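You operate a simulated robot arm through the tools that you are given. There is no shell and no other tool.

The job below is to be done with a simulated robot arm. You get a single attempt, and the scene is never put back.

## Task
Stand both rods up; thread the board's float marked highest on the yellow rod, the lowest on the blue.

It is judged by the outcome, as a careful person would: the job done as asked, and still so three seconds after it is handed in. It fails if anything else is knocked over, pushed out of place, dropped, spilled or broken.

## Robot
A 7-joint arm with a two-finger parallel gripper, fixed in place. Base frame: the origin is at the foot of the arm, x ahead of it, y to its left, z up; the work surface is at about z = 0.78. Lengths are in m, angles in degrees, forces in N, time in s.
Its first joint turns from -166.0 to 166.0 degrees. Payload 4.4 kg.
Tool frame: the origin (TCP) lies between the finger pads and is the grasp point; the fingertips stand 0.023 m ahead of it; z points along the fingers, y is the line along which they close. Largest opening 0.094 m; finger width 0.038, thickness 0.01; the body of the gripper, 0.054 by 0.096 m, starts 0.039 m behind the TCP.
Orientation is that of the tool frame in the base frame, as a unit quaternion [x, y, z, w]. With the fingers straight down and closing along the base's y, the tool's x points along the base's -x, its y along +y and its z along -z.

## Interface
- The arm moves only by the tool step_arm. Its argument "moves" is a list of rows, each a list of 3 entries, a list of its own where there are three numbers: the shift along the tool's x, y, z in mm, then the turn, a rotation vector about the tool's x, y, z in degrees, then the opening, from 0 (shut) to 1 (fully open). In form: [[[dx, dy, dz], [rx, ry, rz], jaw], ...]. A call has 1 to 20 rows; each row is the pose to reach, as a shift and turn from the pose commanded when the call began, along the tool's axes at that moment. Each row takes 0.2 s and may step no farther than 0.05 m and 8.6 degrees from the row before; otherwise, or with a gripper value out of range, the whole call is refused. Where a pose cannot be reached the arm comes as near as it can. A force on the tool above 40 N (or 10 N above the force at the start of the call, whichever is more), or a blocked arm, ends the call early, and 0.2 s more pass. The fingers move at their own pace (about 0.072 m/s each) and stop on an object; they squeeze with about 28 N. The grip force told is the motor's: it shows also when the fingers shut on nothing. Time passes only in rows, and 0.2 s behind the last, so rows that repeat a pose let the fingers close. The reply holds the time, the measured pose of the TCP, the force on the tool along the base axes, the opening and the grip force, in the units named above and with some noise, with the torque about the TCP (base axes, N m) and any sound that the robot's microphone picked up.
- Cameras (640 x 400 px; columns grow to the right, rows downward): "scene" is fixed at [0.0477, -0.645, 1.4267]; the picture's right is [0.54, -0.84, 0.00], its down [-0.25, -0.16, -0.95] and it looks along [0.81, 0.51, -0.30] (base axes); focal length 315 px, centre (320, 200). "wrist" rides on the gripper at [0.086, 0.016, -0.074] in the tool frame; the picture's right is [-0.18, 0.98, 0.00], its down [-0.58, -0.11, -0.81] and it looks along [-0.79, -0.15, 0.59] (tool axes); focal length 243 px, centre (320, 200). There is no depth. A picture from a camera that has moved, and an enlarged one, comes with that camera's place and axes in the base frame and with its lens. The place of the scene camera against the robot may be out by one fixed shift of up to 0.012 m in any direction.
- camera(camera): a new picture of that camera. It takes no simulated time.
- inspect(camera, box): a new picture of the part [left, top, right, bottom] of that camera's present view, enlarged. It takes no simulated time.
- finish_job(): hands the job in; it is judged then, once.

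Places have to be worked out from the pictures, the camera data and where the tool is seen. Open the gripper and draw the arm clear of the work before you hand the job in, unless the task says otherwise.

The tools are called after "Request:" by a JSON object that holds its "method" and its "body". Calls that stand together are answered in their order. step_arm: Moves the arm, as the interface text tells. Its arguments: {"type":"object","properties":{"moves":{"type":"array","items":{"type":"array"}}},"required":["moves"]} The other tools are called the same way: camera (camera) takes a picture; inspect (camera, box) takes an enlarged picture of a part of a camera's view; finish_job () hands the job in.

At the start:

```text
time_s: 0.0
ee_pos: [0.78, -0.065, 1.4136]
tool_rot: [-0.001, 1.0, 0.001, 0.0]
force: [-0.1, 0.2, -0.3]
torque: [0.01, -0.01, -0.01]
grip_width: 0.094
grasp_force: 0.0
```

scene: 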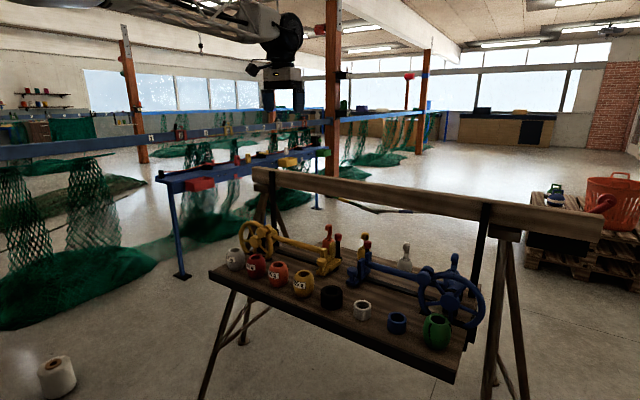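
wrist: 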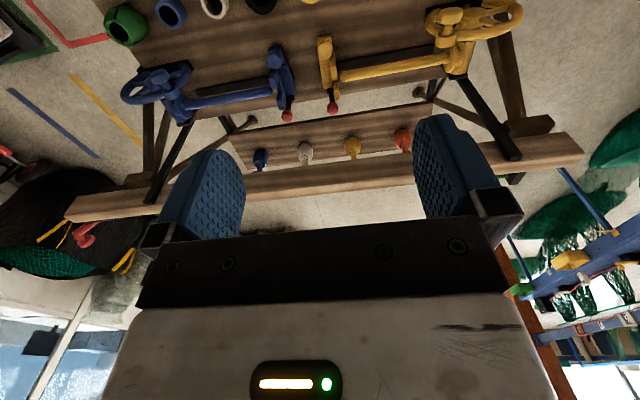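

I start by looking closer at the bench: two hinged rods (yellow and blue) with wheels, and a row of floats along the front.

Request:
{"method": "inspect", "body": {"camera": "scene", "box": [200, 210, 360, 310]}}

Request:
{"method": "inspect", "body": {"camera": "scene", "box": [330, 220, 500, 360]}}

Request:
{"method": "inspect", "body": {"camera": "wrist", "box": [100, 0, 340, 150]}}

Request:
{"method": "inspect", "body": {"camera": "wrist", "box": [300, 0, 540, 150]}}

```text
4.00 times, centred on (280, 260) of scene
camera zoom: at [0.0477, -0.645, 1.4267], right [0.54, -0.84, 0.0], down [-0.25, -0.16, -0.95], along [0.81, 0.51, -0.3], focal length 1260 px, centre (480, -40)
```

zoom: 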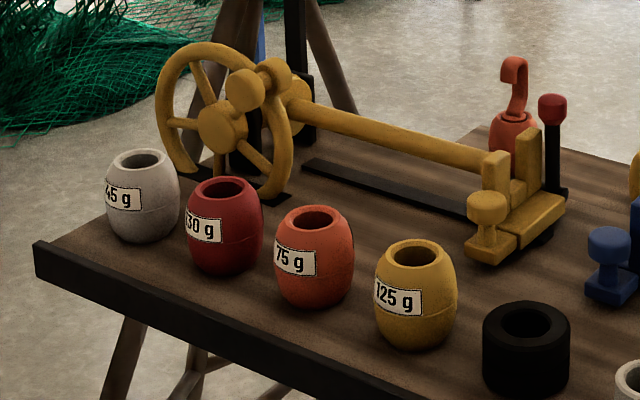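

```text
2.86 times, centred on (415, 290) of scene
camera zoom: at [0.0477, -0.645, 1.4267], right [0.54, -0.84, 0.0], down [-0.25, -0.16, -0.95], along [0.81, 0.51, -0.3], focal length 900 px, centre (49, -57)
```

zoom: 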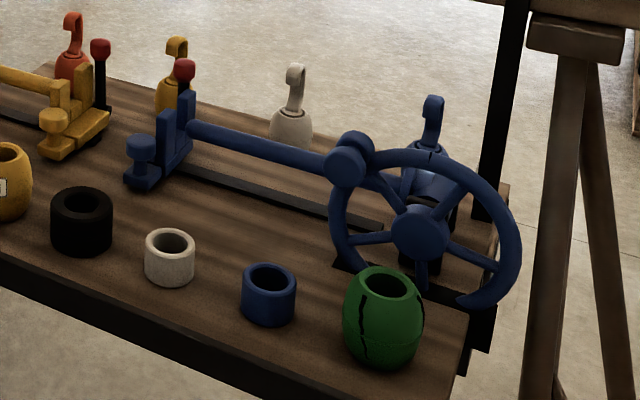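

```text
2.67 times, centred on (220, 75) of wrist
camera zoom: at [0.694, -0.0488, 1.4869], right [0.18, 0.98, 0.0], down [0.58, -0.11, 0.81], along [0.79, -0.15, -0.59], focal length 647 px, centre (587, 533)
```

zoom: 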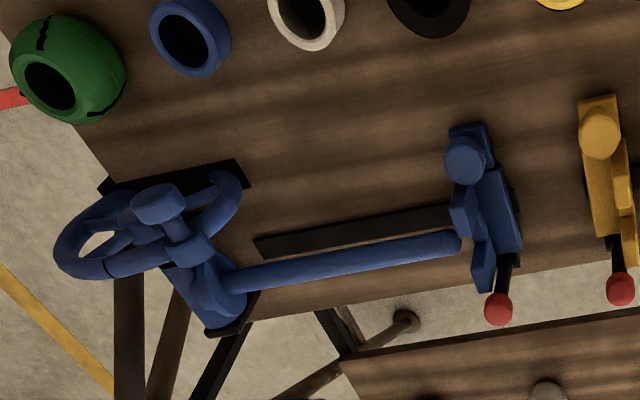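

```text
2.67 times, centred on (420, 75) of wrist
camera zoom: at [0.694, -0.0488, 1.4869], right [0.18, 0.98, 0.0], down [0.58, -0.11, 0.81], along [0.79, -0.15, -0.59], focal length 647 px, centre (53, 533)
```

zoom: 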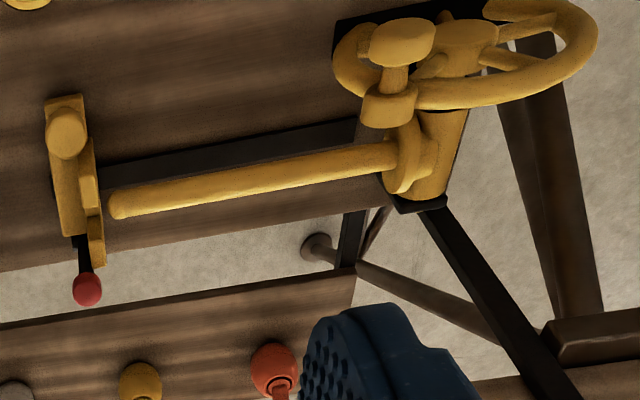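

The bench's labelled floats need a closer reading (some labels wrap), and so do the rod latches. I lower the arm above the floats to look with the wrist camera.

Request:
{"method": "step_arm", "body": {"moves": [[[20, 0, 45], [0, 0, 0], 1], [[40, 0, 90], [0, 0, 0], 1], [[60, 0, 135], [0, 0, 0], 1], [[80, 0, 180], [0, 0, 0], 1], [[100, 0, 225], [0, 0, 0], 1], [[120, 0, 260], [0, 0, 0], 1]]}}

Request:
{"method": "camera", "body": {"camera": "wrist"}}

Request:
{"method": "camera", "body": {"camera": "scene"}}

```text
time_s: 1.4
ee_pos: [0.6602, -0.0654, 1.1529]
tool_rot: [0.0, 1.0, -0.001, 0.001]
force: [-0.3, 0.4, 0.0]
torque: [0.01, -0.01, -0.02]
grip_width: 0.0939
grasp_force: 0.1
```

```text
taken
camera wrist: at [0.5734, -0.0498, 1.226], right [0.18, 0.98, 0.0], down [0.58, -0.11, 0.81], along [0.79, -0.15, -0.59], focal length 243 px, centre (320, 200)
```

wrist: 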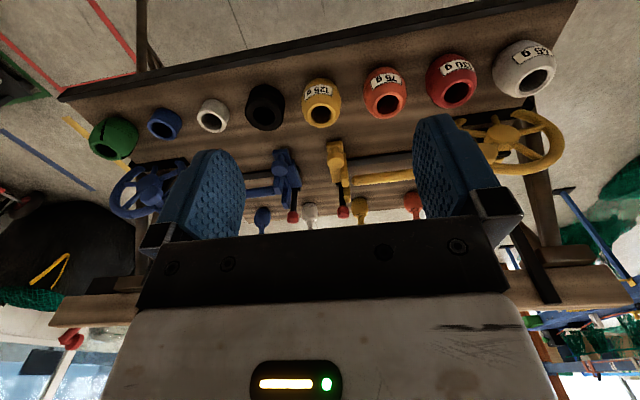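

```text
taken
```

scene: 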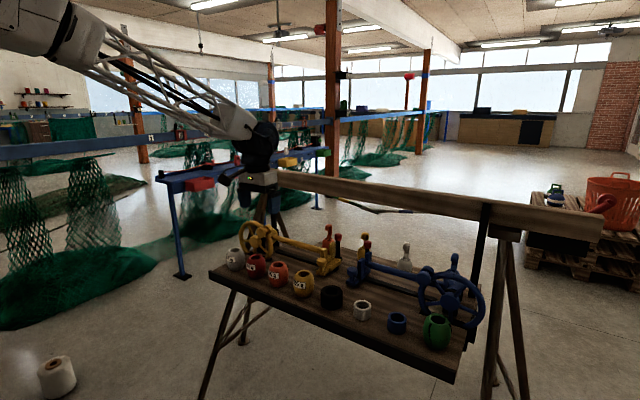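

The labels face the arm now; I enlarge them and the mechanisms.

Request:
{"method": "inspect", "body": {"camera": "wrist", "box": [420, 30, 570, 124]}}

Request:
{"method": "inspect", "body": {"camera": "wrist", "box": [280, 50, 430, 144]}}

Request:
{"method": "inspect", "body": {"camera": "wrist", "box": [80, 70, 280, 195]}}

Request:
{"method": "inspect", "body": {"camera": "wrist", "box": [240, 130, 430, 249]}}

```text
4.26 times, centred on (495, 77) of wrist
camera zoom: at [0.5734, -0.0498, 1.226], right [0.18, 0.98, 0.0], down [0.58, -0.11, 0.81], along [0.79, -0.15, -0.59], focal length 1032 px, centre (-425, 723)
```

zoom: 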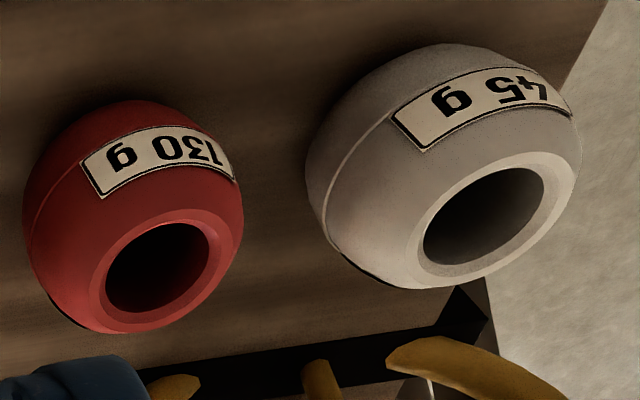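

```text
4.26 times, centred on (355, 97) of wrist
camera zoom: at [0.5734, -0.0498, 1.226], right [0.18, 0.98, 0.0], down [0.58, -0.11, 0.81], along [0.79, -0.15, -0.59], focal length 1032 px, centre (171, 638)
```

zoom: 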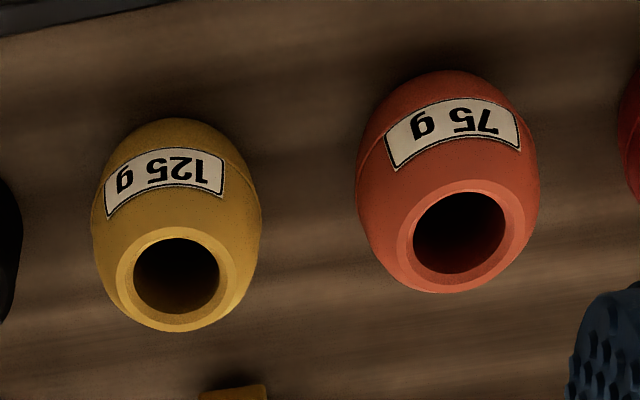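

```text
3.20 times, centred on (180, 132) of wrist
camera zoom: at [0.5734, -0.0498, 1.226], right [0.18, 0.98, 0.0], down [0.58, -0.11, 0.81], along [0.79, -0.15, -0.59], focal length 776 px, centre (768, 416)
```

zoom: 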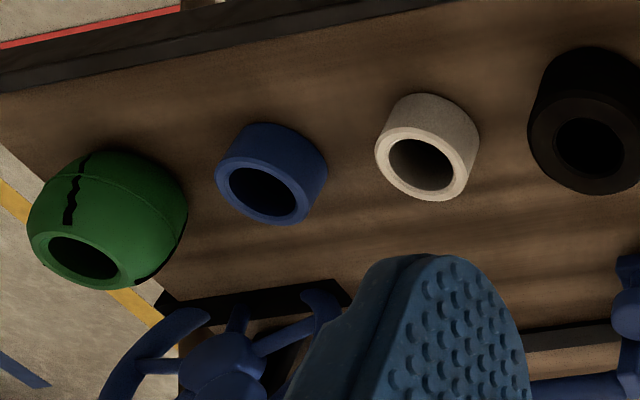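

```text
3.36 times, centred on (335, 190) of wrist
camera zoom: at [0.5734, -0.0498, 1.226], right [0.18, 0.98, 0.0], down [0.58, -0.11, 0.81], along [0.79, -0.15, -0.59], focal length 816 px, centre (270, 235)
```

zoom: 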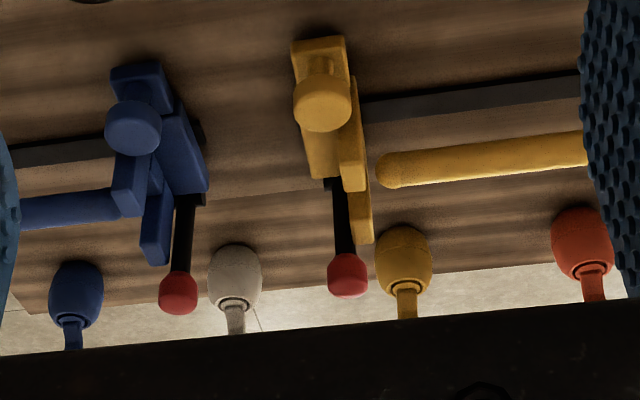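

The red one reads 130 g, yellow 125 g, orange 75 g; the grey one's label runs around its side and could be 45 or 145. I move left to see it squarely.

Request:
{"method": "step_arm", "body": {"moves": [[[0, 48, 0], [0, 0, 0], 1], [[0, 96, 0], [0, 0, 0], 1], [[0, 144, 0], [0, 0, 0], 1], [[0, 192, 0], [0, 0, 0], 1], [[0, 240, 0], [0, 0, 0], 1], [[0, 288, 0], [0, 0, 0], 1], [[0, 336, 0], [0, 0, 0], 1], [[0, 380, 0], [0, 0, 0], 1]]}}

Request:
{"method": "camera", "body": {"camera": "wrist"}}

Request:
{"method": "inspect", "body": {"camera": "wrist", "box": [220, 50, 380, 150]}}

```text
time_s: 3.2
ee_pos: [0.6609, 0.3174, 1.1526]
tool_rot: [0.0, 1.0, 0.0, 0.0]
force: [0.2, 0.5, 0.9]
torque: [0.0, -0.02, -0.06]
grip_width: 0.0942
grasp_force: 0.1
```

```text
taken
camera wrist: at [0.5744, 0.3333, 1.2265], right [0.18, 0.98, 0.0], down [0.58, -0.11, 0.81], along [0.79, -0.15, -0.59], focal length 243 px, centre (320, 200)
```

wrist: 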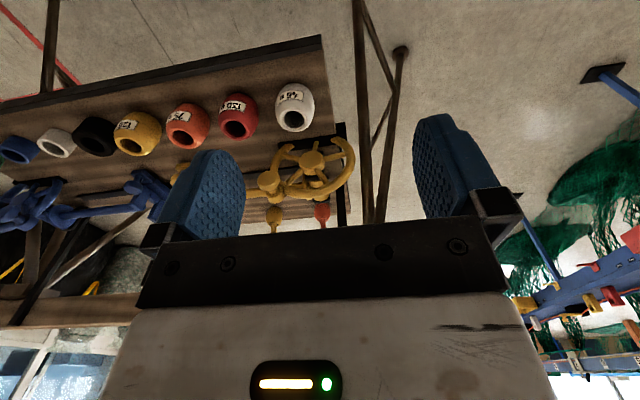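

```text
4.00 times, centred on (300, 100) of wrist
camera zoom: at [0.5744, 0.3333, 1.2265], right [0.18, 0.98, 0.0], down [0.58, -0.11, 0.81], along [0.79, -0.15, -0.59], focal length 970 px, centre (400, 600)
```

zoom: 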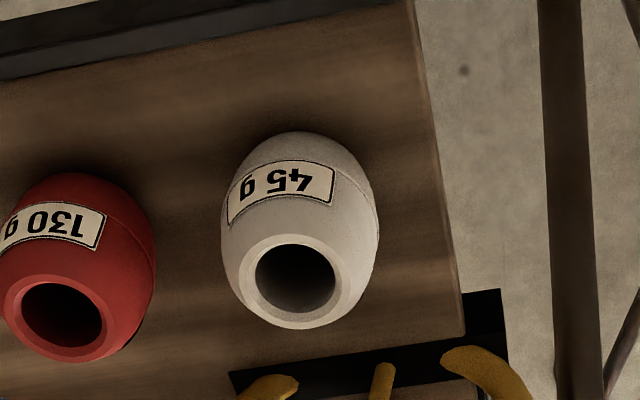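

Grey is 45 g (lowest) and red 130 g (highest) among the marked bench floats. Now a closer look at the yellow wheel and latch from a lower height.

Request:
{"method": "step_arm", "body": {"moves": [[[-20, -40, 20], [0, 0, 0], 1], [[-40, -80, 40], [0, 0, 0], 1], [[-60, -120, 60], [0, 0, 0], 1], [[-80, -160, 80], [0, 0, 0], 1]]}}

Request:
{"method": "camera", "body": {"camera": "wrist"}}

Request:
{"method": "inspect", "body": {"camera": "wrist", "box": [230, 60, 430, 230]}}

```text
time_s: 4.2
ee_pos: [0.7393, 0.156, 1.0686]
tool_rot: [0.0, 1.0, 0.0, 0.0]
force: [-0.5, -0.4, -0.3]
torque: [0.04, -0.01, 0.01]
grip_width: 0.0941
grasp_force: 0.1
```

```text
taken
camera wrist: at [0.6537, 0.1722, 1.1426], right [0.18, 0.98, 0.0], down [0.58, -0.11, 0.81], along [0.79, -0.15, -0.59], focal length 243 px, centre (320, 200)
```

wrist: 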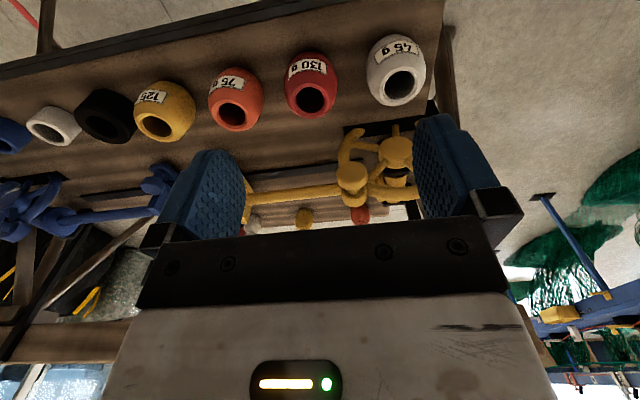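

```text
2.35 times, centred on (330, 145) of wrist
camera zoom: at [0.6537, 0.1722, 1.1426], right [0.18, 0.98, 0.0], down [0.58, -0.11, 0.81], along [0.79, -0.15, -0.59], focal length 571 px, centre (296, 329)
```

zoom: 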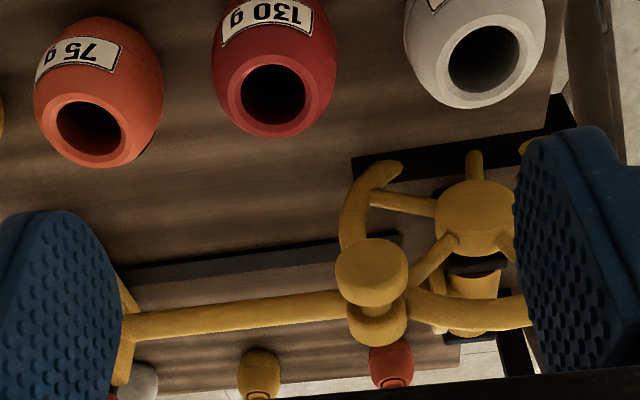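

The wheel's axis runs along x, with a crank knob on its rim; the rod swings with it. Next I look at both tip latches up close.

Request:
{"method": "step_arm", "body": {"moves": [[[-5, -45, 5], [0, 0, 0], 1], [[-10, -90, 10], [0, 0, 0], 1], [[-20, -135, 20], [0, 0, 0], 1], [[-30, -180, 20], [0, 0, 0], 1], [[-40, -225, 20], [0, 0, 0], 1], [[-50, -270, 20], [0, 0, 0], 1]]}}

Request:
{"method": "camera", "body": {"camera": "wrist"}}

Request:
{"method": "inspect", "body": {"camera": "wrist", "box": [220, 60, 440, 230]}}

Request:
{"method": "inspect", "body": {"camera": "scene", "box": [300, 220, 400, 290]}}

```text
time_s: 5.6
ee_pos: [0.7915, -0.1139, 1.0564]
tool_rot: [0.0, 1.0, 0.0, 0.0]
force: [-0.3, 0.2, 0.5]
torque: [-0.03, 0.01, 0.0]
grip_width: 0.0939
grasp_force: 0.0
```

```text
taken
camera wrist: at [0.705, -0.0979, 1.129], right [0.18, 0.98, 0.0], down [0.58, -0.11, 0.81], along [0.79, -0.15, -0.59], focal length 243 px, centre (320, 200)
```

wrist: 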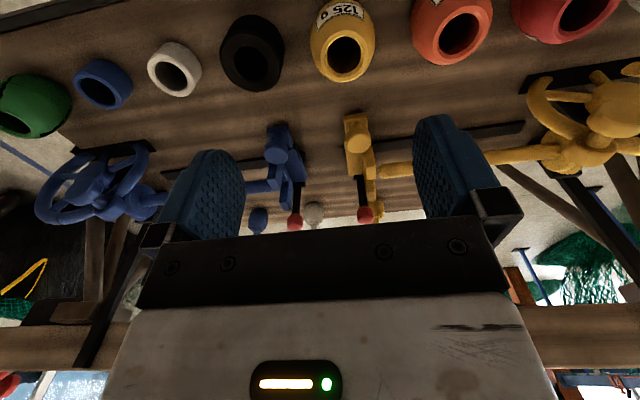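

```text
2.35 times, centred on (330, 145) of wrist
camera zoom: at [0.705, -0.0979, 1.129], right [0.18, 0.98, 0.0], down [0.58, -0.11, 0.81], along [0.79, -0.15, -0.59], focal length 571 px, centre (296, 329)
```

zoom: 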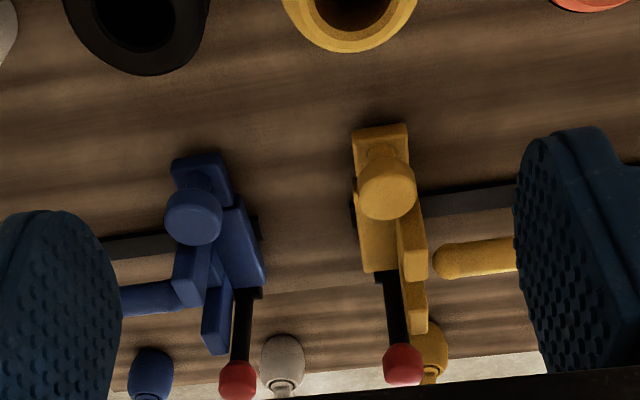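

```text
5.71 times, centred on (350, 255) of scene
camera zoom: at [0.0477, -0.645, 1.4267], right [0.54, -0.84, 0.0], down [-0.25, -0.16, -0.95], along [0.81, 0.51, -0.3], focal length 1800 px, centre (149, -114)
```

zoom: 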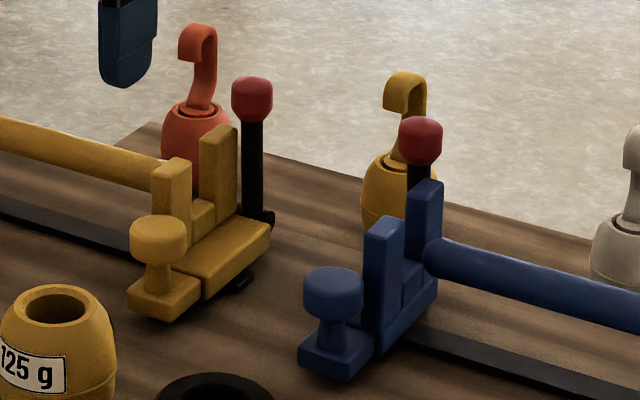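

Each latch has a fork on a slide block with a mushroom knob and a red-tipped lever. I want a closer, steeper view to see whether the rod tips are captured.

Request:
{"method": "step_arm", "body": {"moves": [[[-40, 0, 20], [0, 0, 0], 1], [[-80, 0, 40], [0, 0, 0], 1], [[-100, 15, 50], [0, 0, 0], 1]]}}

Request:
{"method": "inspect", "body": {"camera": "wrist", "box": [200, 30, 460, 240]}}

Request:
{"method": "camera", "body": {"camera": "wrist"}}

```text
time_s: 6.4
ee_pos: [0.8896, -0.098, 1.0039]
tool_rot: [-0.001, 1.0, 0.001, 0.0]
force: [0.0, 0.4, 0.3]
torque: [-0.01, 0.0, 0.01]
grip_width: 0.0938
grasp_force: 0.0
```

```text
1.90 times, centred on (330, 135) of wrist
camera zoom: at [0.8036, -0.0825, 1.0773], right [0.18, 0.98, 0.0], down [0.58, -0.11, 0.81], along [0.79, -0.15, -0.59], focal length 462 px, centre (301, 324)
```

zoom: 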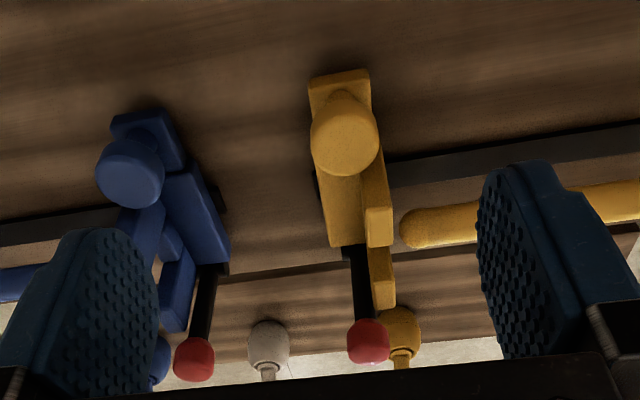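

```text
taken
camera wrist: at [0.8036, -0.0825, 1.0773], right [0.18, 0.98, 0.0], down [0.58, -0.11, 0.81], along [0.79, -0.15, -0.59], focal length 243 px, centre (320, 200)
```

wrist: 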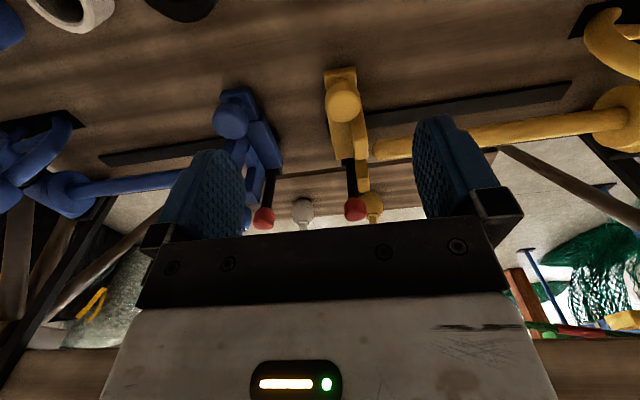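

The rod tips look clear of the forks (forks are open at the top). I go back to the yellow wheel to triangulate its knob from a second viewpoint.

Request:
{"method": "step_arm", "body": {"moves": [[[40, 20, 0], [0, 0, 0], 1], [[80, 60, 0], [0, 0, 0], 1], [[110, 105, 0], [0, 0, 0], 1], [[110, 150, 0], [0, 0, 0], 1], [[110, 195, 0], [0, 0, 0], 1], [[110, 240, 0], [0, 0, 0], 1], [[110, 285, 0], [0, 0, 0], 1], [[110, 330, 0], [0, 0, 0], 1]]}}

Request:
{"method": "camera", "body": {"camera": "wrist"}}

Request:
{"method": "inspect", "body": {"camera": "wrist", "box": [200, 100, 360, 240]}}

```text
refused: row 2 steps farther than a row can; nothing moved
```

```text
taken
camera wrist: at [0.8036, -0.0825, 1.0773], right [0.18, 0.98, 0.0], down [0.58, -0.11, 0.81], along [0.79, -0.15, -0.59], focal length 243 px, centre (320, 200)
```

wrist: 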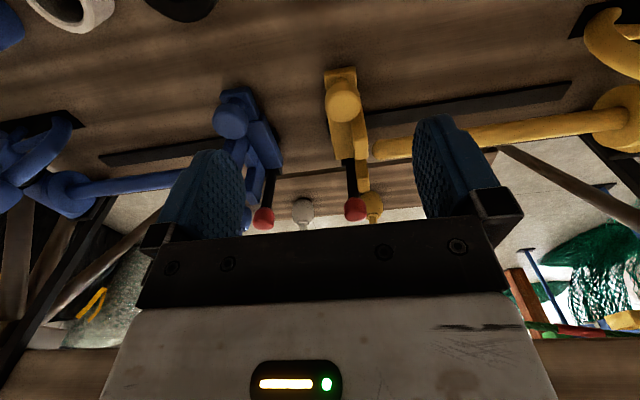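

```text
2.86 times, centred on (280, 170) of wrist
camera zoom: at [0.8036, -0.0825, 1.0773], right [0.18, 0.98, 0.0], down [0.58, -0.11, 0.81], along [0.79, -0.15, -0.59], focal length 693 px, centre (434, 286)
```

zoom: 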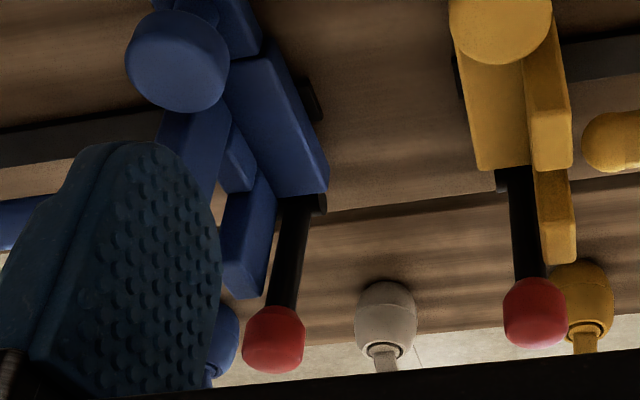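

One row stepped too far, so nothing moved; I resend with smaller steps.

Request:
{"method": "step_arm", "body": {"moves": [[[35, 20, 0], [0, 0, 0], 1], [[70, 50, 0], [0, 0, 0], 1], [[105, 80, 0], [0, 0, 0], 1], [[110, 125, 0], [0, 0, 0], 1], [[110, 170, 0], [0, 0, 0], 1], [[110, 215, 0], [0, 0, 0], 1], [[110, 260, 0], [0, 0, 0], 1], [[110, 300, 0], [0, 0, 0], 1], [[110, 340, 0], [0, 0, 0], 1]]}}

Request:
{"method": "camera", "body": {"camera": "wrist"}}

Request:
{"method": "inspect", "body": {"camera": "wrist", "box": [220, 90, 420, 230]}}

```text
time_s: 8.4
ee_pos: [0.7812, 0.2403, 1.0022]
tool_rot: [0.0, 1.0, 0.001, 0.0]
force: [-0.9, 1.0, -0.5]
torque: [-0.04, -0.03, 0.01]
grip_width: 0.094
grasp_force: 0.2
```

```text
taken
camera wrist: at [0.6938, 0.2571, 1.0769], right [0.18, 0.98, 0.0], down [0.58, -0.11, 0.81], along [0.79, -0.15, -0.59], focal length 243 px, centre (320, 200)
```

wrist: 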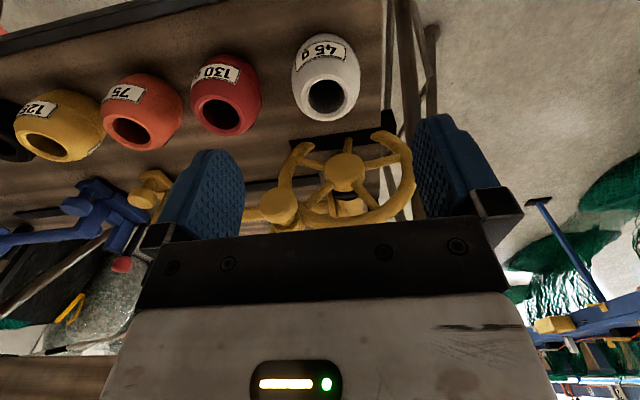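

```text
2.86 times, centred on (320, 160) of wrist
camera zoom: at [0.6938, 0.2571, 1.0769], right [0.18, 0.98, 0.0], down [0.58, -0.11, 0.81], along [0.79, -0.15, -0.59], focal length 693 px, centre (320, 314)
```

zoom: 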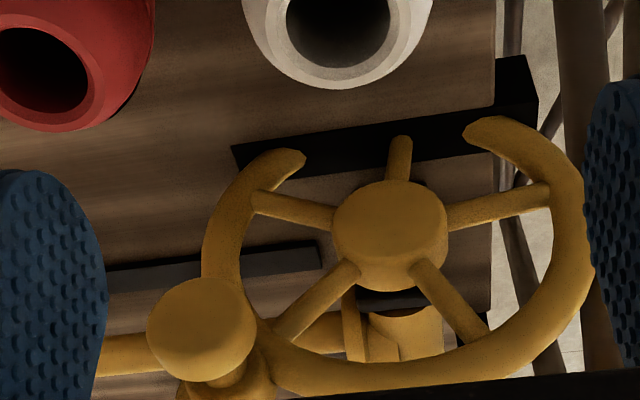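

Two wrist views agree: hub face near (0.947, 0.244, 0.844), knob face near (0.911, 0.169, 0.913), crank radius about 0.10 m. I move above the knob first and check alignment.

Request:
{"method": "step_arm", "body": {"moves": [[[-35, -18, 0], [0, 0, 0], 1], [[-70, -36, 0], [0, 0, 0], 1], [[-105, -54, 0], [0, 0, 0], 1], [[-131, -71, 0], [0, 0, 0], 1], [[-131, -71, 10], [0, 0, 0], 1]]}}

Request:
{"method": "camera", "body": {"camera": "wrist"}}

Request:
{"method": "inspect", "body": {"camera": "scene", "box": [200, 170, 340, 290]}}

```text
time_s: 9.6
ee_pos: [0.9123, 0.1689, 0.9928]
tool_rot: [-0.001, 1.0, 0.001, 0.001]
force: [-0.7, -0.1, -0.3]
torque: [0.05, -0.02, 0.01]
grip_width: 0.0942
grasp_force: 0.1
```

```text
taken
camera wrist: at [0.825, 0.1843, 1.0666], right [0.18, 0.98, 0.0], down [0.58, -0.11, 0.81], along [0.79, -0.15, -0.59], focal length 243 px, centre (320, 200)
```

wrist: 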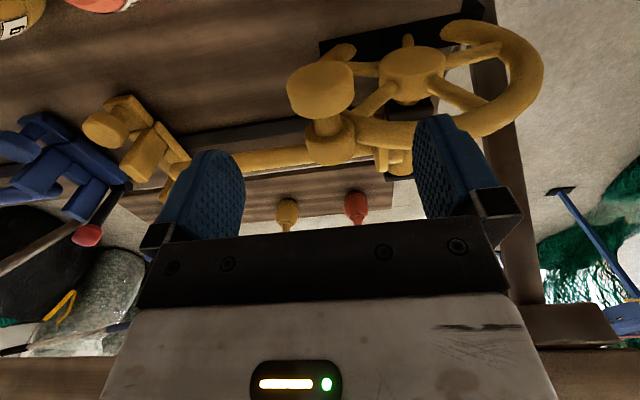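

```text
3.33 times, centred on (270, 230) of scene
camera zoom: at [0.0477, -0.645, 1.4267], right [0.54, -0.84, 0.0], down [-0.25, -0.16, -0.95], along [0.81, 0.51, -0.3], focal length 1050 px, centre (487, 100)
```

zoom: 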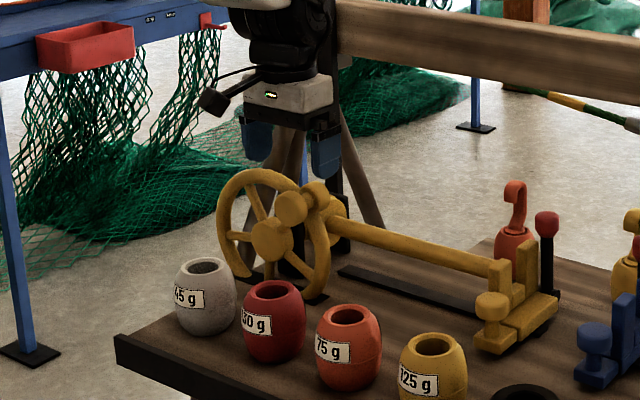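

The knob's predicted position matches this view (x≈0.911, y≈0.168). I descend over it and close on it.

Request:
{"method": "step_arm", "body": {"moves": [[[0, 0, 25], [0, 0, 0], 1], [[0, 0, 50], [0, 0, 0], 1], [[0, 0, 78], [0, 0, 0], 1], [[0, 0, 78], [0, 0, 0], 0.3], [[0, 0, 78], [0, 0, 0], 0.3], [[0, 0, 78], [0, 0, 0], 0.3]]}}

Request:
{"method": "camera", "body": {"camera": "wrist"}}

Request:
{"method": "inspect", "body": {"camera": "scene", "box": [200, 170, 340, 290]}}

```text
time_s: 11.0
ee_pos: [0.9098, 0.1698, 0.9152]
tool_rot: [0.0, 1.0, 0.0, 0.0]
force: [2.1, 6.7, -3.9]
torque: [0.0, -0.51, 0.02]
grip_width: 0.0414
grasp_force: 45.4
```

```text
taken
camera wrist: at [0.8241, 0.1857, 0.9886], right [0.18, 0.98, 0.0], down [0.58, -0.11, 0.81], along [0.79, -0.15, -0.59], focal length 243 px, centre (320, 200)
```

wrist: 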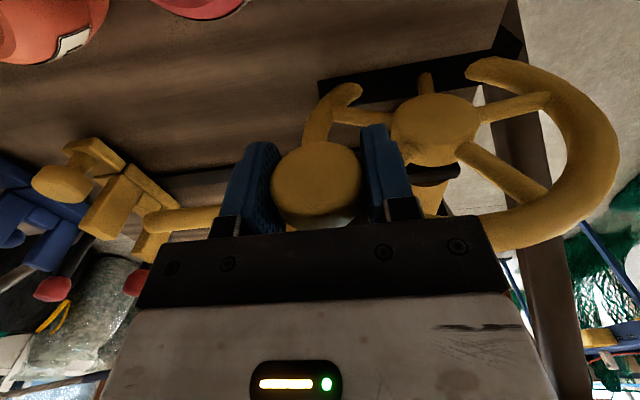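

```text
3.33 times, centred on (270, 230) of scene
camera zoom: at [0.0477, -0.645, 1.4267], right [0.54, -0.84, 0.0], down [-0.25, -0.16, -0.95], along [0.81, 0.51, -0.3], focal length 1050 px, centre (487, 100)
```

zoom: 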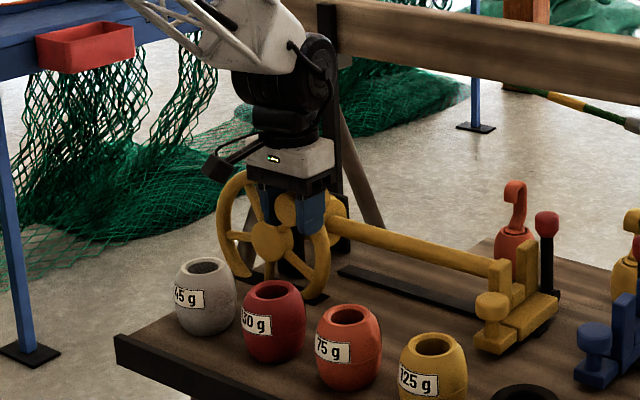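

The knob is held (41 mm). I try a small turn of the wheel in the raising direction and watch the force.

Request:
{"method": "step_arm", "body": {"moves": [[[0, 3, -3], [0, 0, 0], 0.3], [[0, 6, -5.8], [0, 0, 0], 0.3], [[0, 9.5, -8.7], [0, 0, 0], 0.3], [[0, 13, -11.5], [0, 0, 0], 0.3]]}}

Request:
{"method": "inspect", "body": {"camera": "scene", "box": [200, 170, 400, 290]}}

```text
time_s: 12.0
ee_pos: [0.9108, 0.181, 0.9274]
tool_rot: [0.0, 1.0, 0.0, 0.001]
force: [7.9, -7.5, -5.3]
torque: [-0.47, 0.22, 0.16]
grip_width: 0.0412
grasp_force: 44.6
```

```text
3.20 times, centred on (300, 230) of scene
camera zoom: at [0.0477, -0.645, 1.4267], right [0.54, -0.84, 0.0], down [-0.25, -0.16, -0.95], along [0.81, 0.51, -0.3], focal length 1008 px, centre (384, 104)
```

zoom: 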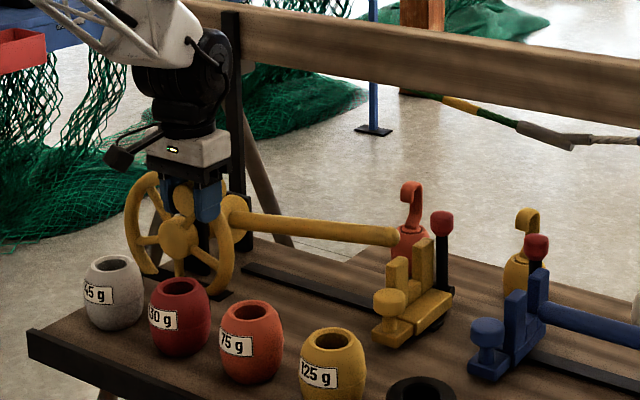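

The rod rises one-to-one with the wheel at low force. I continue the arc slowly.

Request:
{"method": "step_arm", "body": {"moves": [[[0, 5.9, -4.2], [0, 0, 0], 0.3], [[0, 12, -7.9], [0, 0, 0], 0.3], [[0, 18.4, -11.1], [0, 0, 0], 0.3], [[0, 25, -14], [0, 0, 0], 0.3], [[0, 31.9, -16.3], [0, 0, 0], 0.3], [[0, 38.8, -18.2], [0, 0, 0], 0.3], [[0, 45.9, -19.5], [0, 0, 0], 0.3], [[0, 53, -20.4], [0, 0, 0], 0.3], [[0, 60.2, -20.8], [0, 0, 0], 0.3], [[0, 67.4, -20.7], [0, 0, 0], 0.3], [[0, 74.6, -20], [0, 0, 0], 0.3], [[0, 81.7, -18.9], [0, 0, 0], 0.3], [[0, 88.7, -17.3], [0, 0, 0], 0.3], [[0, 95.6, -15.2], [0, 0, 0], 0.3], [[0, 102.3, -12.6], [0, 0, 0], 0.3], [[0, 108.8, -9.6], [0, 0, 0], 0.3]]}}

Request:
{"method": "inspect", "body": {"camera": "scene", "box": [180, 130, 400, 280]}}

Request:
{"method": "camera", "body": {"camera": "wrist"}}

```text
time_s: 15.4
ee_pos: [0.9107, 0.2901, 0.9376]
tool_rot: [0.0, 1.0, 0.0, 0.0]
force: [-6.9, -11.0, 4.0]
torque: [-0.69, 0.09, -0.04]
grip_width: 0.0417
grasp_force: 45.2
```

```text
2.67 times, centred on (290, 205) of scene
camera zoom: at [0.0477, -0.645, 1.4267], right [0.54, -0.84, 0.0], down [-0.25, -0.16, -0.95], along [0.81, 0.51, -0.3], focal length 840 px, centre (400, 187)
```

zoom: 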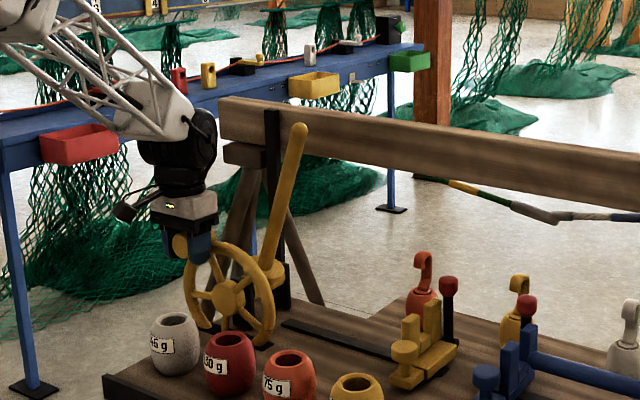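

```text
taken
camera wrist: at [0.8248, 0.3068, 1.0096], right [0.18, 0.98, 0.0], down [0.58, -0.11, 0.81], along [0.79, -0.15, -0.59], focal length 243 px, centre (320, 200)
```

wrist: 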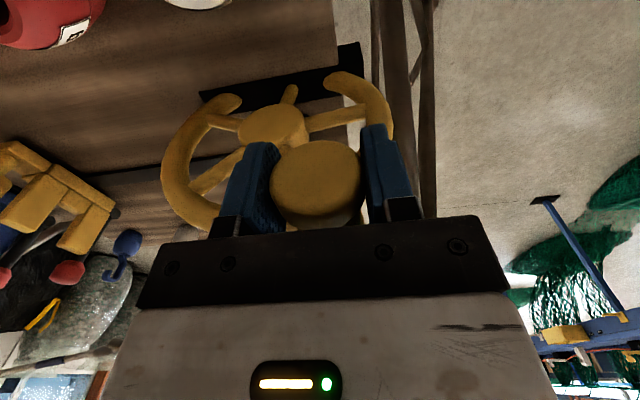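

The rod is about 64° up and moving freely. I continue toward vertical, watching for a stop.

Request:
{"method": "step_arm", "body": {"moves": [[[0, 6.3, 3.5], [0, 0, 0], 0.3], [[0, 12.3, 7.4], [0, 0, 0], 0.3], [[0, 18.1, 11.8], [0, 0, 0], 0.3], [[0, 22.2, 15.3], [0, 0, 0], 0.3], [[0, 24, 16.9], [0, 0, 0], 0.3]]}}

Request:
{"method": "inspect", "body": {"camera": "scene", "box": [180, 130, 400, 280]}}

```text
time_s: 16.6
ee_pos: [0.9115, 0.3151, 0.9188]
tool_rot: [0.0, 1.0, 0.0, 0.0]
force: [-8.9, -4.3, 2.1]
torque: [-0.79, -0.09, 0.0]
grip_width: 0.0416
grasp_force: 44.9
```

```text
2.67 times, centred on (290, 205) of scene
camera zoom: at [0.0477, -0.645, 1.4267], right [0.54, -0.84, 0.0], down [-0.25, -0.16, -0.95], along [0.81, 0.51, -0.3], focal length 840 px, centre (400, 187)
```

zoom: 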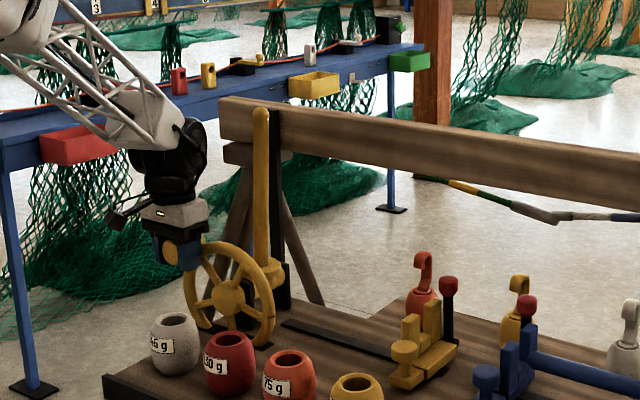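

The wheel has turned about 90° and the rod looks vertical against the camera's expected vertical line. I loosen the fingers slightly, still around the knob, to see if it stays.

Request:
{"method": "step_arm", "body": {"moves": [[[0, 0, 0], [0, 0, 0], 0.55], [[0, 0, 0], [0, 0, 0], 0.6], [[0, 0, 0], [0, 0, 0], 0.6], [[0, 0, 0], [0, 0, 0], 0.6], [[0, 0, 0], [0, 0, 0], 0.6]]}}

Request:
{"method": "inspect", "body": {"camera": "scene", "box": [180, 130, 400, 280]}}

Request:
{"method": "camera", "body": {"camera": "wrist"}}

```text
time_s: 17.8
ee_pos: [0.9125, 0.3144, 0.9192]
tool_rot: [0.0, 1.0, 0.0, 0.0]
force: [1.0, -0.2, 0.0]
torque: [0.03, -0.04, 0.02]
grip_width: 0.0562
grasp_force: 0.0
```

```text
2.67 times, centred on (290, 205) of scene
camera zoom: at [0.0477, -0.645, 1.4267], right [0.54, -0.84, 0.0], down [-0.25, -0.16, -0.95], along [0.81, 0.51, -0.3], focal length 840 px, centre (400, 187)
```

zoom: 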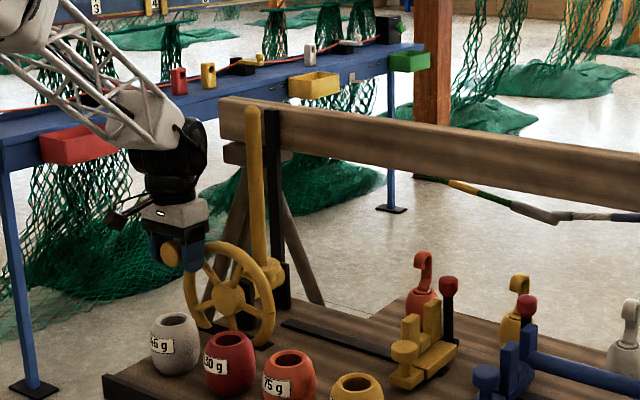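

```text
taken
camera wrist: at [0.8258, 0.3306, 0.9926], right [0.18, 0.98, 0.0], down [0.58, -0.11, 0.81], along [0.79, -0.15, -0.59], focal length 243 px, centre (320, 200)
```

wrist: 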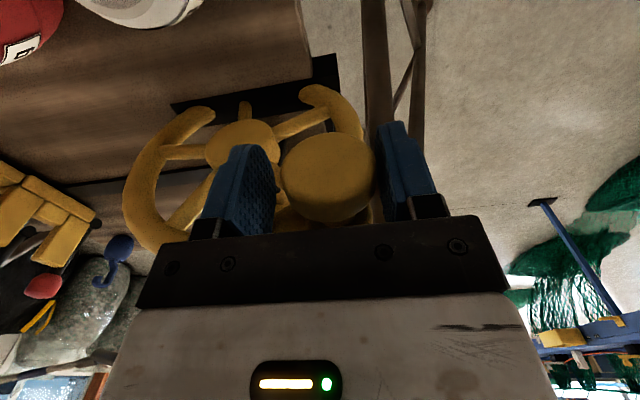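

The rod eased past vertical until the knob touched the left finger, so it isn't held by friction alone. I let it follow the finger gently to see whether there is a stop just past vertical.

Request:
{"method": "step_arm", "body": {"moves": [[[0, 3, 3], [0, 0, 0], 0.6], [[0, 6, 6], [0, 0, 0], 0.6], [[0, 6, 6], [0, 0, 0], 0.6], [[0, 6, 6], [0, 0, 0], 0.6]]}}

Request:
{"method": "inspect", "body": {"camera": "scene", "box": [180, 130, 400, 280]}}

Request:
{"method": "inspect", "body": {"camera": "wrist", "box": [100, 50, 500, 250]}}

```text
time_s: 18.8
ee_pos: [0.9118, 0.32, 0.9129]
tool_rot: [0.0, 1.0, 0.0, 0.0]
force: [0.1, 0.1, -0.4]
torque: [-0.02, -0.01, -0.01]
grip_width: 0.0563
grasp_force: 0.1
```

```text
2.67 times, centred on (290, 205) of scene
camera zoom: at [0.0477, -0.645, 1.4267], right [0.54, -0.84, 0.0], down [-0.25, -0.16, -0.95], along [0.81, 0.51, -0.3], focal length 840 px, centre (400, 187)
```

zoom: 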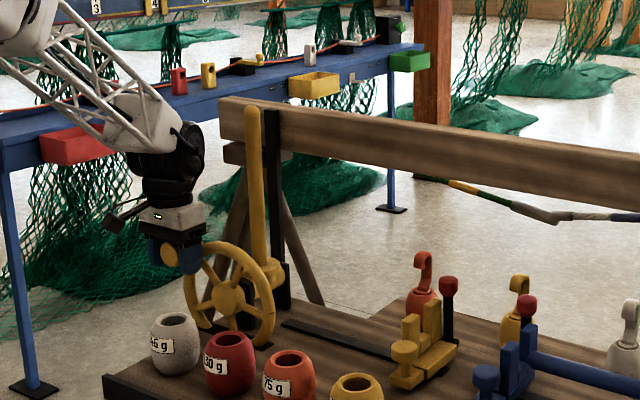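

```text
1.60 times, centred on (300, 150) of wrist
camera zoom: at [0.8256, 0.3367, 0.9866], right [0.18, 0.98, 0.0], down [0.58, -0.11, 0.81], along [0.79, -0.15, -0.59], focal length 388 px, centre (352, 280)
```

zoom: 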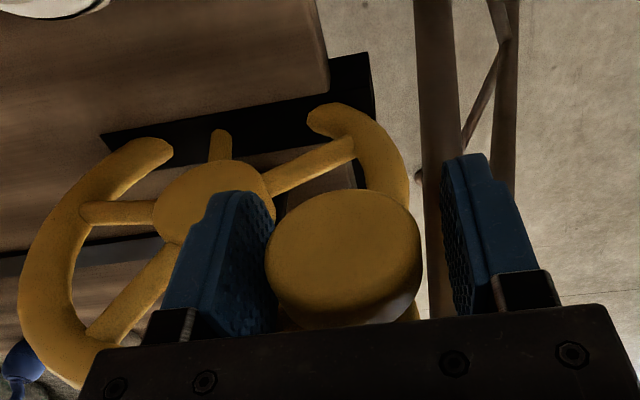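

The knob stopped on its own while the finger moved on, so the yellow rod rests at a stop essentially vertical. I open and lift away, then verify.

Request:
{"method": "step_arm", "body": {"moves": [[[0, 0, 0], [0, 0, 0], 1], [[0, 0, 0], [0, 0, 0], 1], [[0, 0, -30], [0, 0, 0], 1], [[0, 0, -70], [0, 0, 0], 1], [[20, 0, -100], [0, 0, 0], 1], [[60, 0, -110], [0, 0, 0], 1], [[100, 0, -120], [0, 0, 0], 1]]}}

Request:
{"method": "camera", "body": {"camera": "wrist"}}

Request:
{"method": "inspect", "body": {"camera": "scene", "box": [180, 130, 400, 280]}}

```text
time_s: 20.4
ee_pos: [0.8093, 0.3214, 1.0335]
tool_rot: [0.0, 1.0, -0.001, 0.0]
force: [-0.3, -0.8, -0.6]
torque: [-0.01, -0.02, 0.03]
grip_width: 0.0938
grasp_force: 0.1
```

```text
taken
camera wrist: at [0.724, 0.3377, 1.1075], right [0.18, 0.98, 0.0], down [0.58, -0.11, 0.81], along [0.79, -0.15, -0.59], focal length 243 px, centre (320, 200)
```

wrist: 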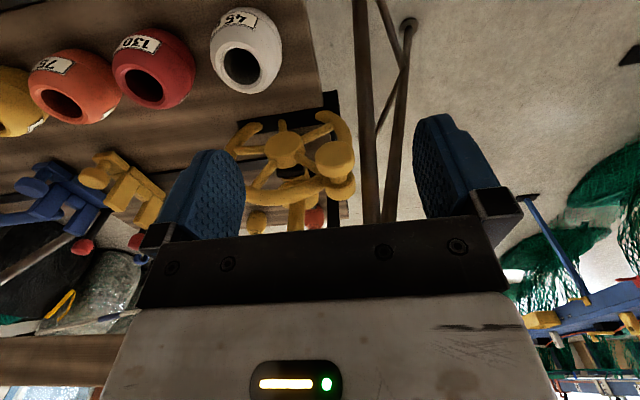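

```text
2.67 times, centred on (290, 205) of scene
camera zoom: at [0.0477, -0.645, 1.4267], right [0.54, -0.84, 0.0], down [-0.25, -0.16, -0.95], along [0.81, 0.51, -0.3], focal length 840 px, centre (400, 187)
```

zoom: 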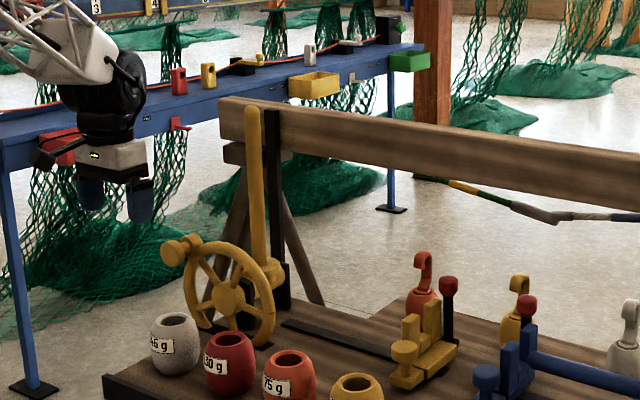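

The yellow rod stands unaided. Now I travel right to look at the blue wheel and its knob.

Request:
{"method": "step_arm", "body": {"moves": [[[10, -45, -5], [0, 0, 0], 1], [[20, -90, -10], [0, 0, 0], 1], [[30, -135, -15], [0, 0, 0], 1], [[40, -180, -20], [0, 0, 0], 1], [[50, -225, -20], [0, 0, 0], 1], [[60, -270, -20], [0, 0, 0], 1], [[60, -318, -20], [0, 0, 0], 1], [[60, -366, -20], [0, 0, 0], 1], [[60, -414, -20], [0, 0, 0], 1], [[60, -462, -20], [0, 0, 0], 1], [[60, -510, -20], [0, 0, 0], 1], [[60, -558, -20], [0, 0, 0], 1], [[60, -606, -20], [0, 0, 0], 1], [[60, -654, -20], [0, 0, 0], 1], [[60, -702, -20], [0, 0, 0], 1], [[60, -745, -20], [0, 0, 0], 1]]}}

Request:
{"method": "camera", "body": {"camera": "wrist"}}

Request:
{"method": "inspect", "body": {"camera": "wrist", "box": [220, 50, 430, 230]}}

Request:
{"method": "camera", "body": {"camera": "scene"}}

```text
time_s: 23.8
ee_pos: [0.7518, -0.4245, 1.0545]
tool_rot: [0.0, 1.0, 0.0, 0.0]
force: [0.3, -0.5, -0.9]
torque: [0.03, -0.02, 0.02]
grip_width: 0.0937
grasp_force: 0.1
```

```text
taken
camera wrist: at [0.6655, -0.4086, 1.1281], right [0.18, 0.98, 0.0], down [0.58, -0.11, 0.81], along [0.79, -0.15, -0.59], focal length 243 px, centre (320, 200)
```

wrist: 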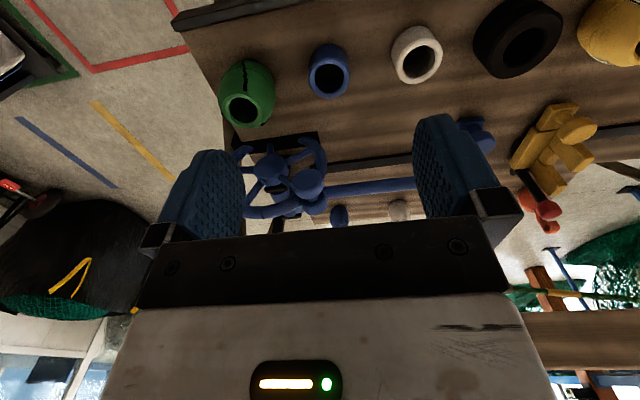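

```text
2.22 times, centred on (325, 140) of wrist
camera zoom: at [0.6655, -0.4086, 1.1281], right [0.18, 0.98, 0.0], down [0.58, -0.11, 0.81], along [0.79, -0.15, -0.59], focal length 539 px, centre (309, 333)
```

zoom: 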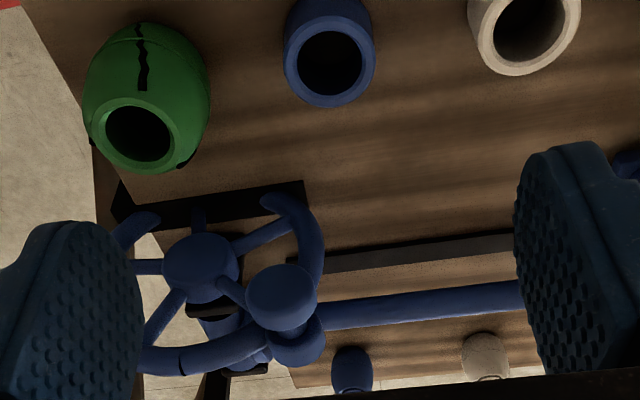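

```text
taken
```

scene: 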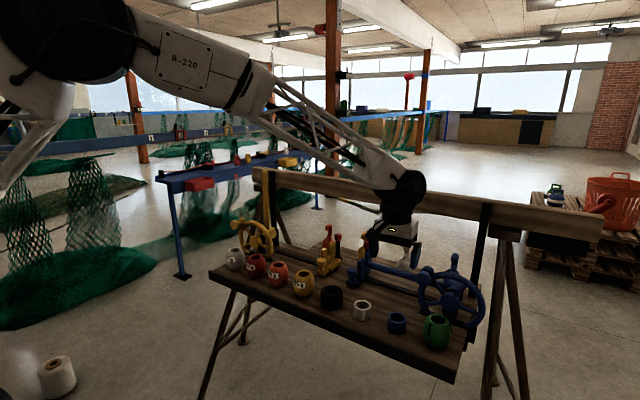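

Blue hub is at about (0.946, -0.545, 0.844) and its knob face at (0.911, -0.473, 0.916), mirrored to yellow. That is beyond the tool-down reach, so I tilt the tool 35° forward and move above the knob to check reach.

Request:
{"method": "step_arm", "body": {"moves": [[[0, -5, 5], [0, -7, 0], 1], [[0, -15, 10], [0, -14, 0], 1], [[0, -25, 15], [0, -21, 0], 1], [[0, -35, 20], [0, -28, 0], 1], [[0, -45, 25], [0, -35, 0], 1], [[-35, -48, 35], [0, -35, 0], 1], [[-70, -48, 40], [0, -35, 0], 1], [[-105, -48, 50], [0, -35, 0], 1], [[-120, -48, 55], [0, -35, 0], 1]]}}

Request:
{"method": "camera", "body": {"camera": "wrist"}}

Request:
{"method": "inspect", "body": {"camera": "scene", "box": [320, 150, 520, 340]}}

```text
time_s: 25.8
ee_pos: [0.8706, -0.4715, 0.9989]
tool_rot: [0.0, 0.954, 0.0, 0.301]
force: [-0.1, -0.2, -0.1]
torque: [0.0, -0.02, -0.02]
grip_width: 0.0942
grasp_force: 0.0
```

```text
taken
camera wrist: at [0.7572, -0.4564, 1.009], right [0.15, 0.98, 0.11], down [0.01, -0.11, 0.99], along [0.99, -0.15, -0.03], focal length 243 px, centre (320, 200)
```

wrist: 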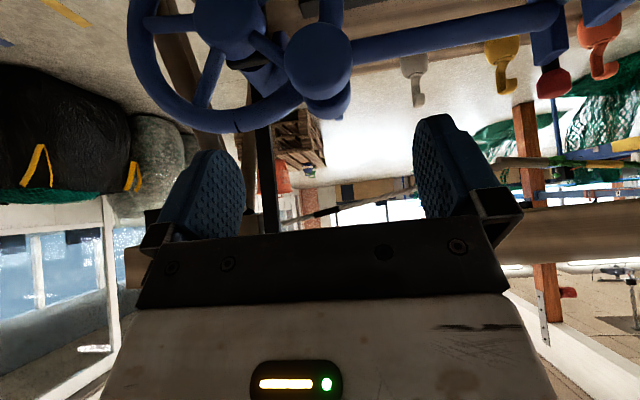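

```text
2.11 times, centred on (420, 245) of scene
camera zoom: at [0.0477, -0.645, 1.4267], right [0.54, -0.84, 0.0], down [-0.25, -0.16, -0.95], along [0.81, 0.51, -0.3], focal length 663 px, centre (110, 105)
```

zoom: 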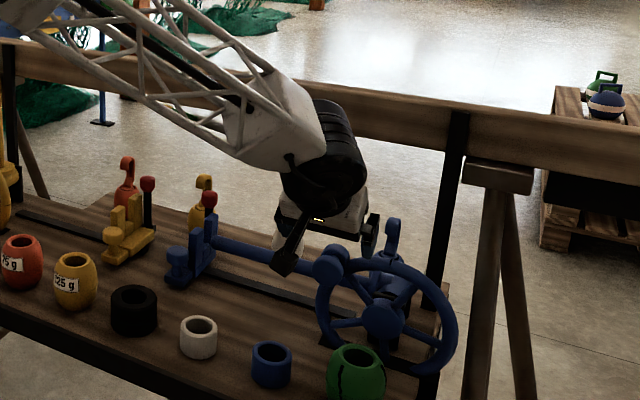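

Reach is fine at 35° tilt and the knob projects where expected. I advance onto it and close.

Request:
{"method": "step_arm", "body": {"moves": [[[5, 0, 30], [0, 0, 0], 1], [[11, 0, 60], [0, 0, 0], 1], [[17.9, 0.5, 90], [0, 0, 0], 1], [[17.9, 0.5, 90], [0, 0, 0], 0.3], [[17.9, 0.5, 90], [0, 0, 0], 0.3], [[17.9, 0.5, 90], [0, 0, 0], 0.3]]}}

Request:
{"method": "camera", "body": {"camera": "wrist"}}

```text
time_s: 27.2
ee_pos: [0.9074, -0.47, 0.9146]
tool_rot: [0.0, 0.954, 0.0, 0.301]
force: [0.5, 6.9, -0.9]
torque: [0.35, 0.05, 0.05]
grip_width: 0.0418
grasp_force: 45.0
```

```text
taken
camera wrist: at [0.7941, -0.4543, 0.9251], right [0.15, 0.98, 0.11], down [0.01, -0.11, 0.99], along [0.99, -0.15, -0.03], focal length 243 px, centre (320, 200)
```

wrist: 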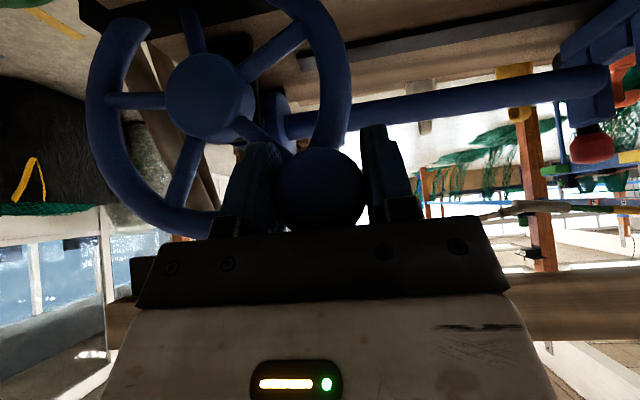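

The blue knob is held. I turn the blue wheel the mirrored way (rightward over the top), first part of the arc.

Request:
{"method": "step_arm", "body": {"moves": [[[-1.6, -2.9, -2.3], [0, 0, 0], 0.3], [[-3.2, -5.8, -4.6], [0, 0, 0], 0.3], [[-6.2, -11.9, -8.8], [0, 0, 0], 0.3], [[-8.8, -18.5, -12.6], [0, 0, 0], 0.3], [[-11.3, -25.4, -16.1], [0, 0, 0], 0.3], [[-13.3, -32.7, -18.9], [0, 0, 0], 0.3], [[-15, -40.1, -21.5], [0, 0, 0], 0.3], [[-16.4, -47.9, -23.4], [0, 0, 0], 0.3], [[-17.4, -55.7, -24.8], [0, 0, 0], 0.3]]}}

Request:
{"method": "inspect", "body": {"camera": "scene", "box": [320, 150, 520, 340]}}

```text
time_s: 28.2
ee_pos: [0.9068, -0.4857, 0.9274]
tool_rot: [-0.001, 0.954, 0.0, 0.301]
force: [-16.7, 6.7, 8.0]
torque: [-0.08, 0.05, -0.15]
grip_width: 0.0412
grasp_force: 45.2
stopped in row 4: the force on the tool passed its limit at 56 N (the readings are from after the stop); the commanded pose is now the measured one
```

```text
2.11 times, centred on (420, 245) of scene
camera zoom: at [0.0477, -0.645, 1.4267], right [0.54, -0.84, 0.0], down [-0.25, -0.16, -0.95], along [0.81, 0.51, -0.3], focal length 663 px, centre (110, 105)
```

zoom: 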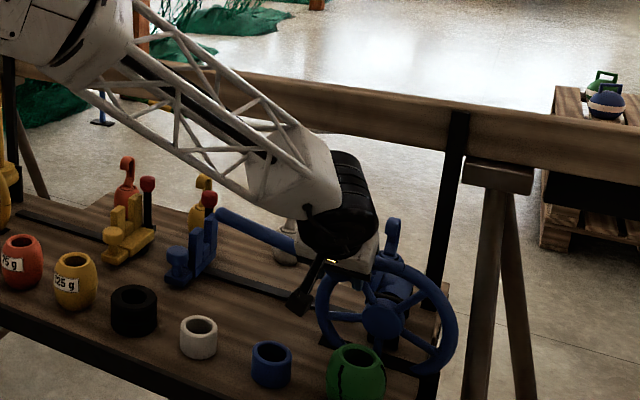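

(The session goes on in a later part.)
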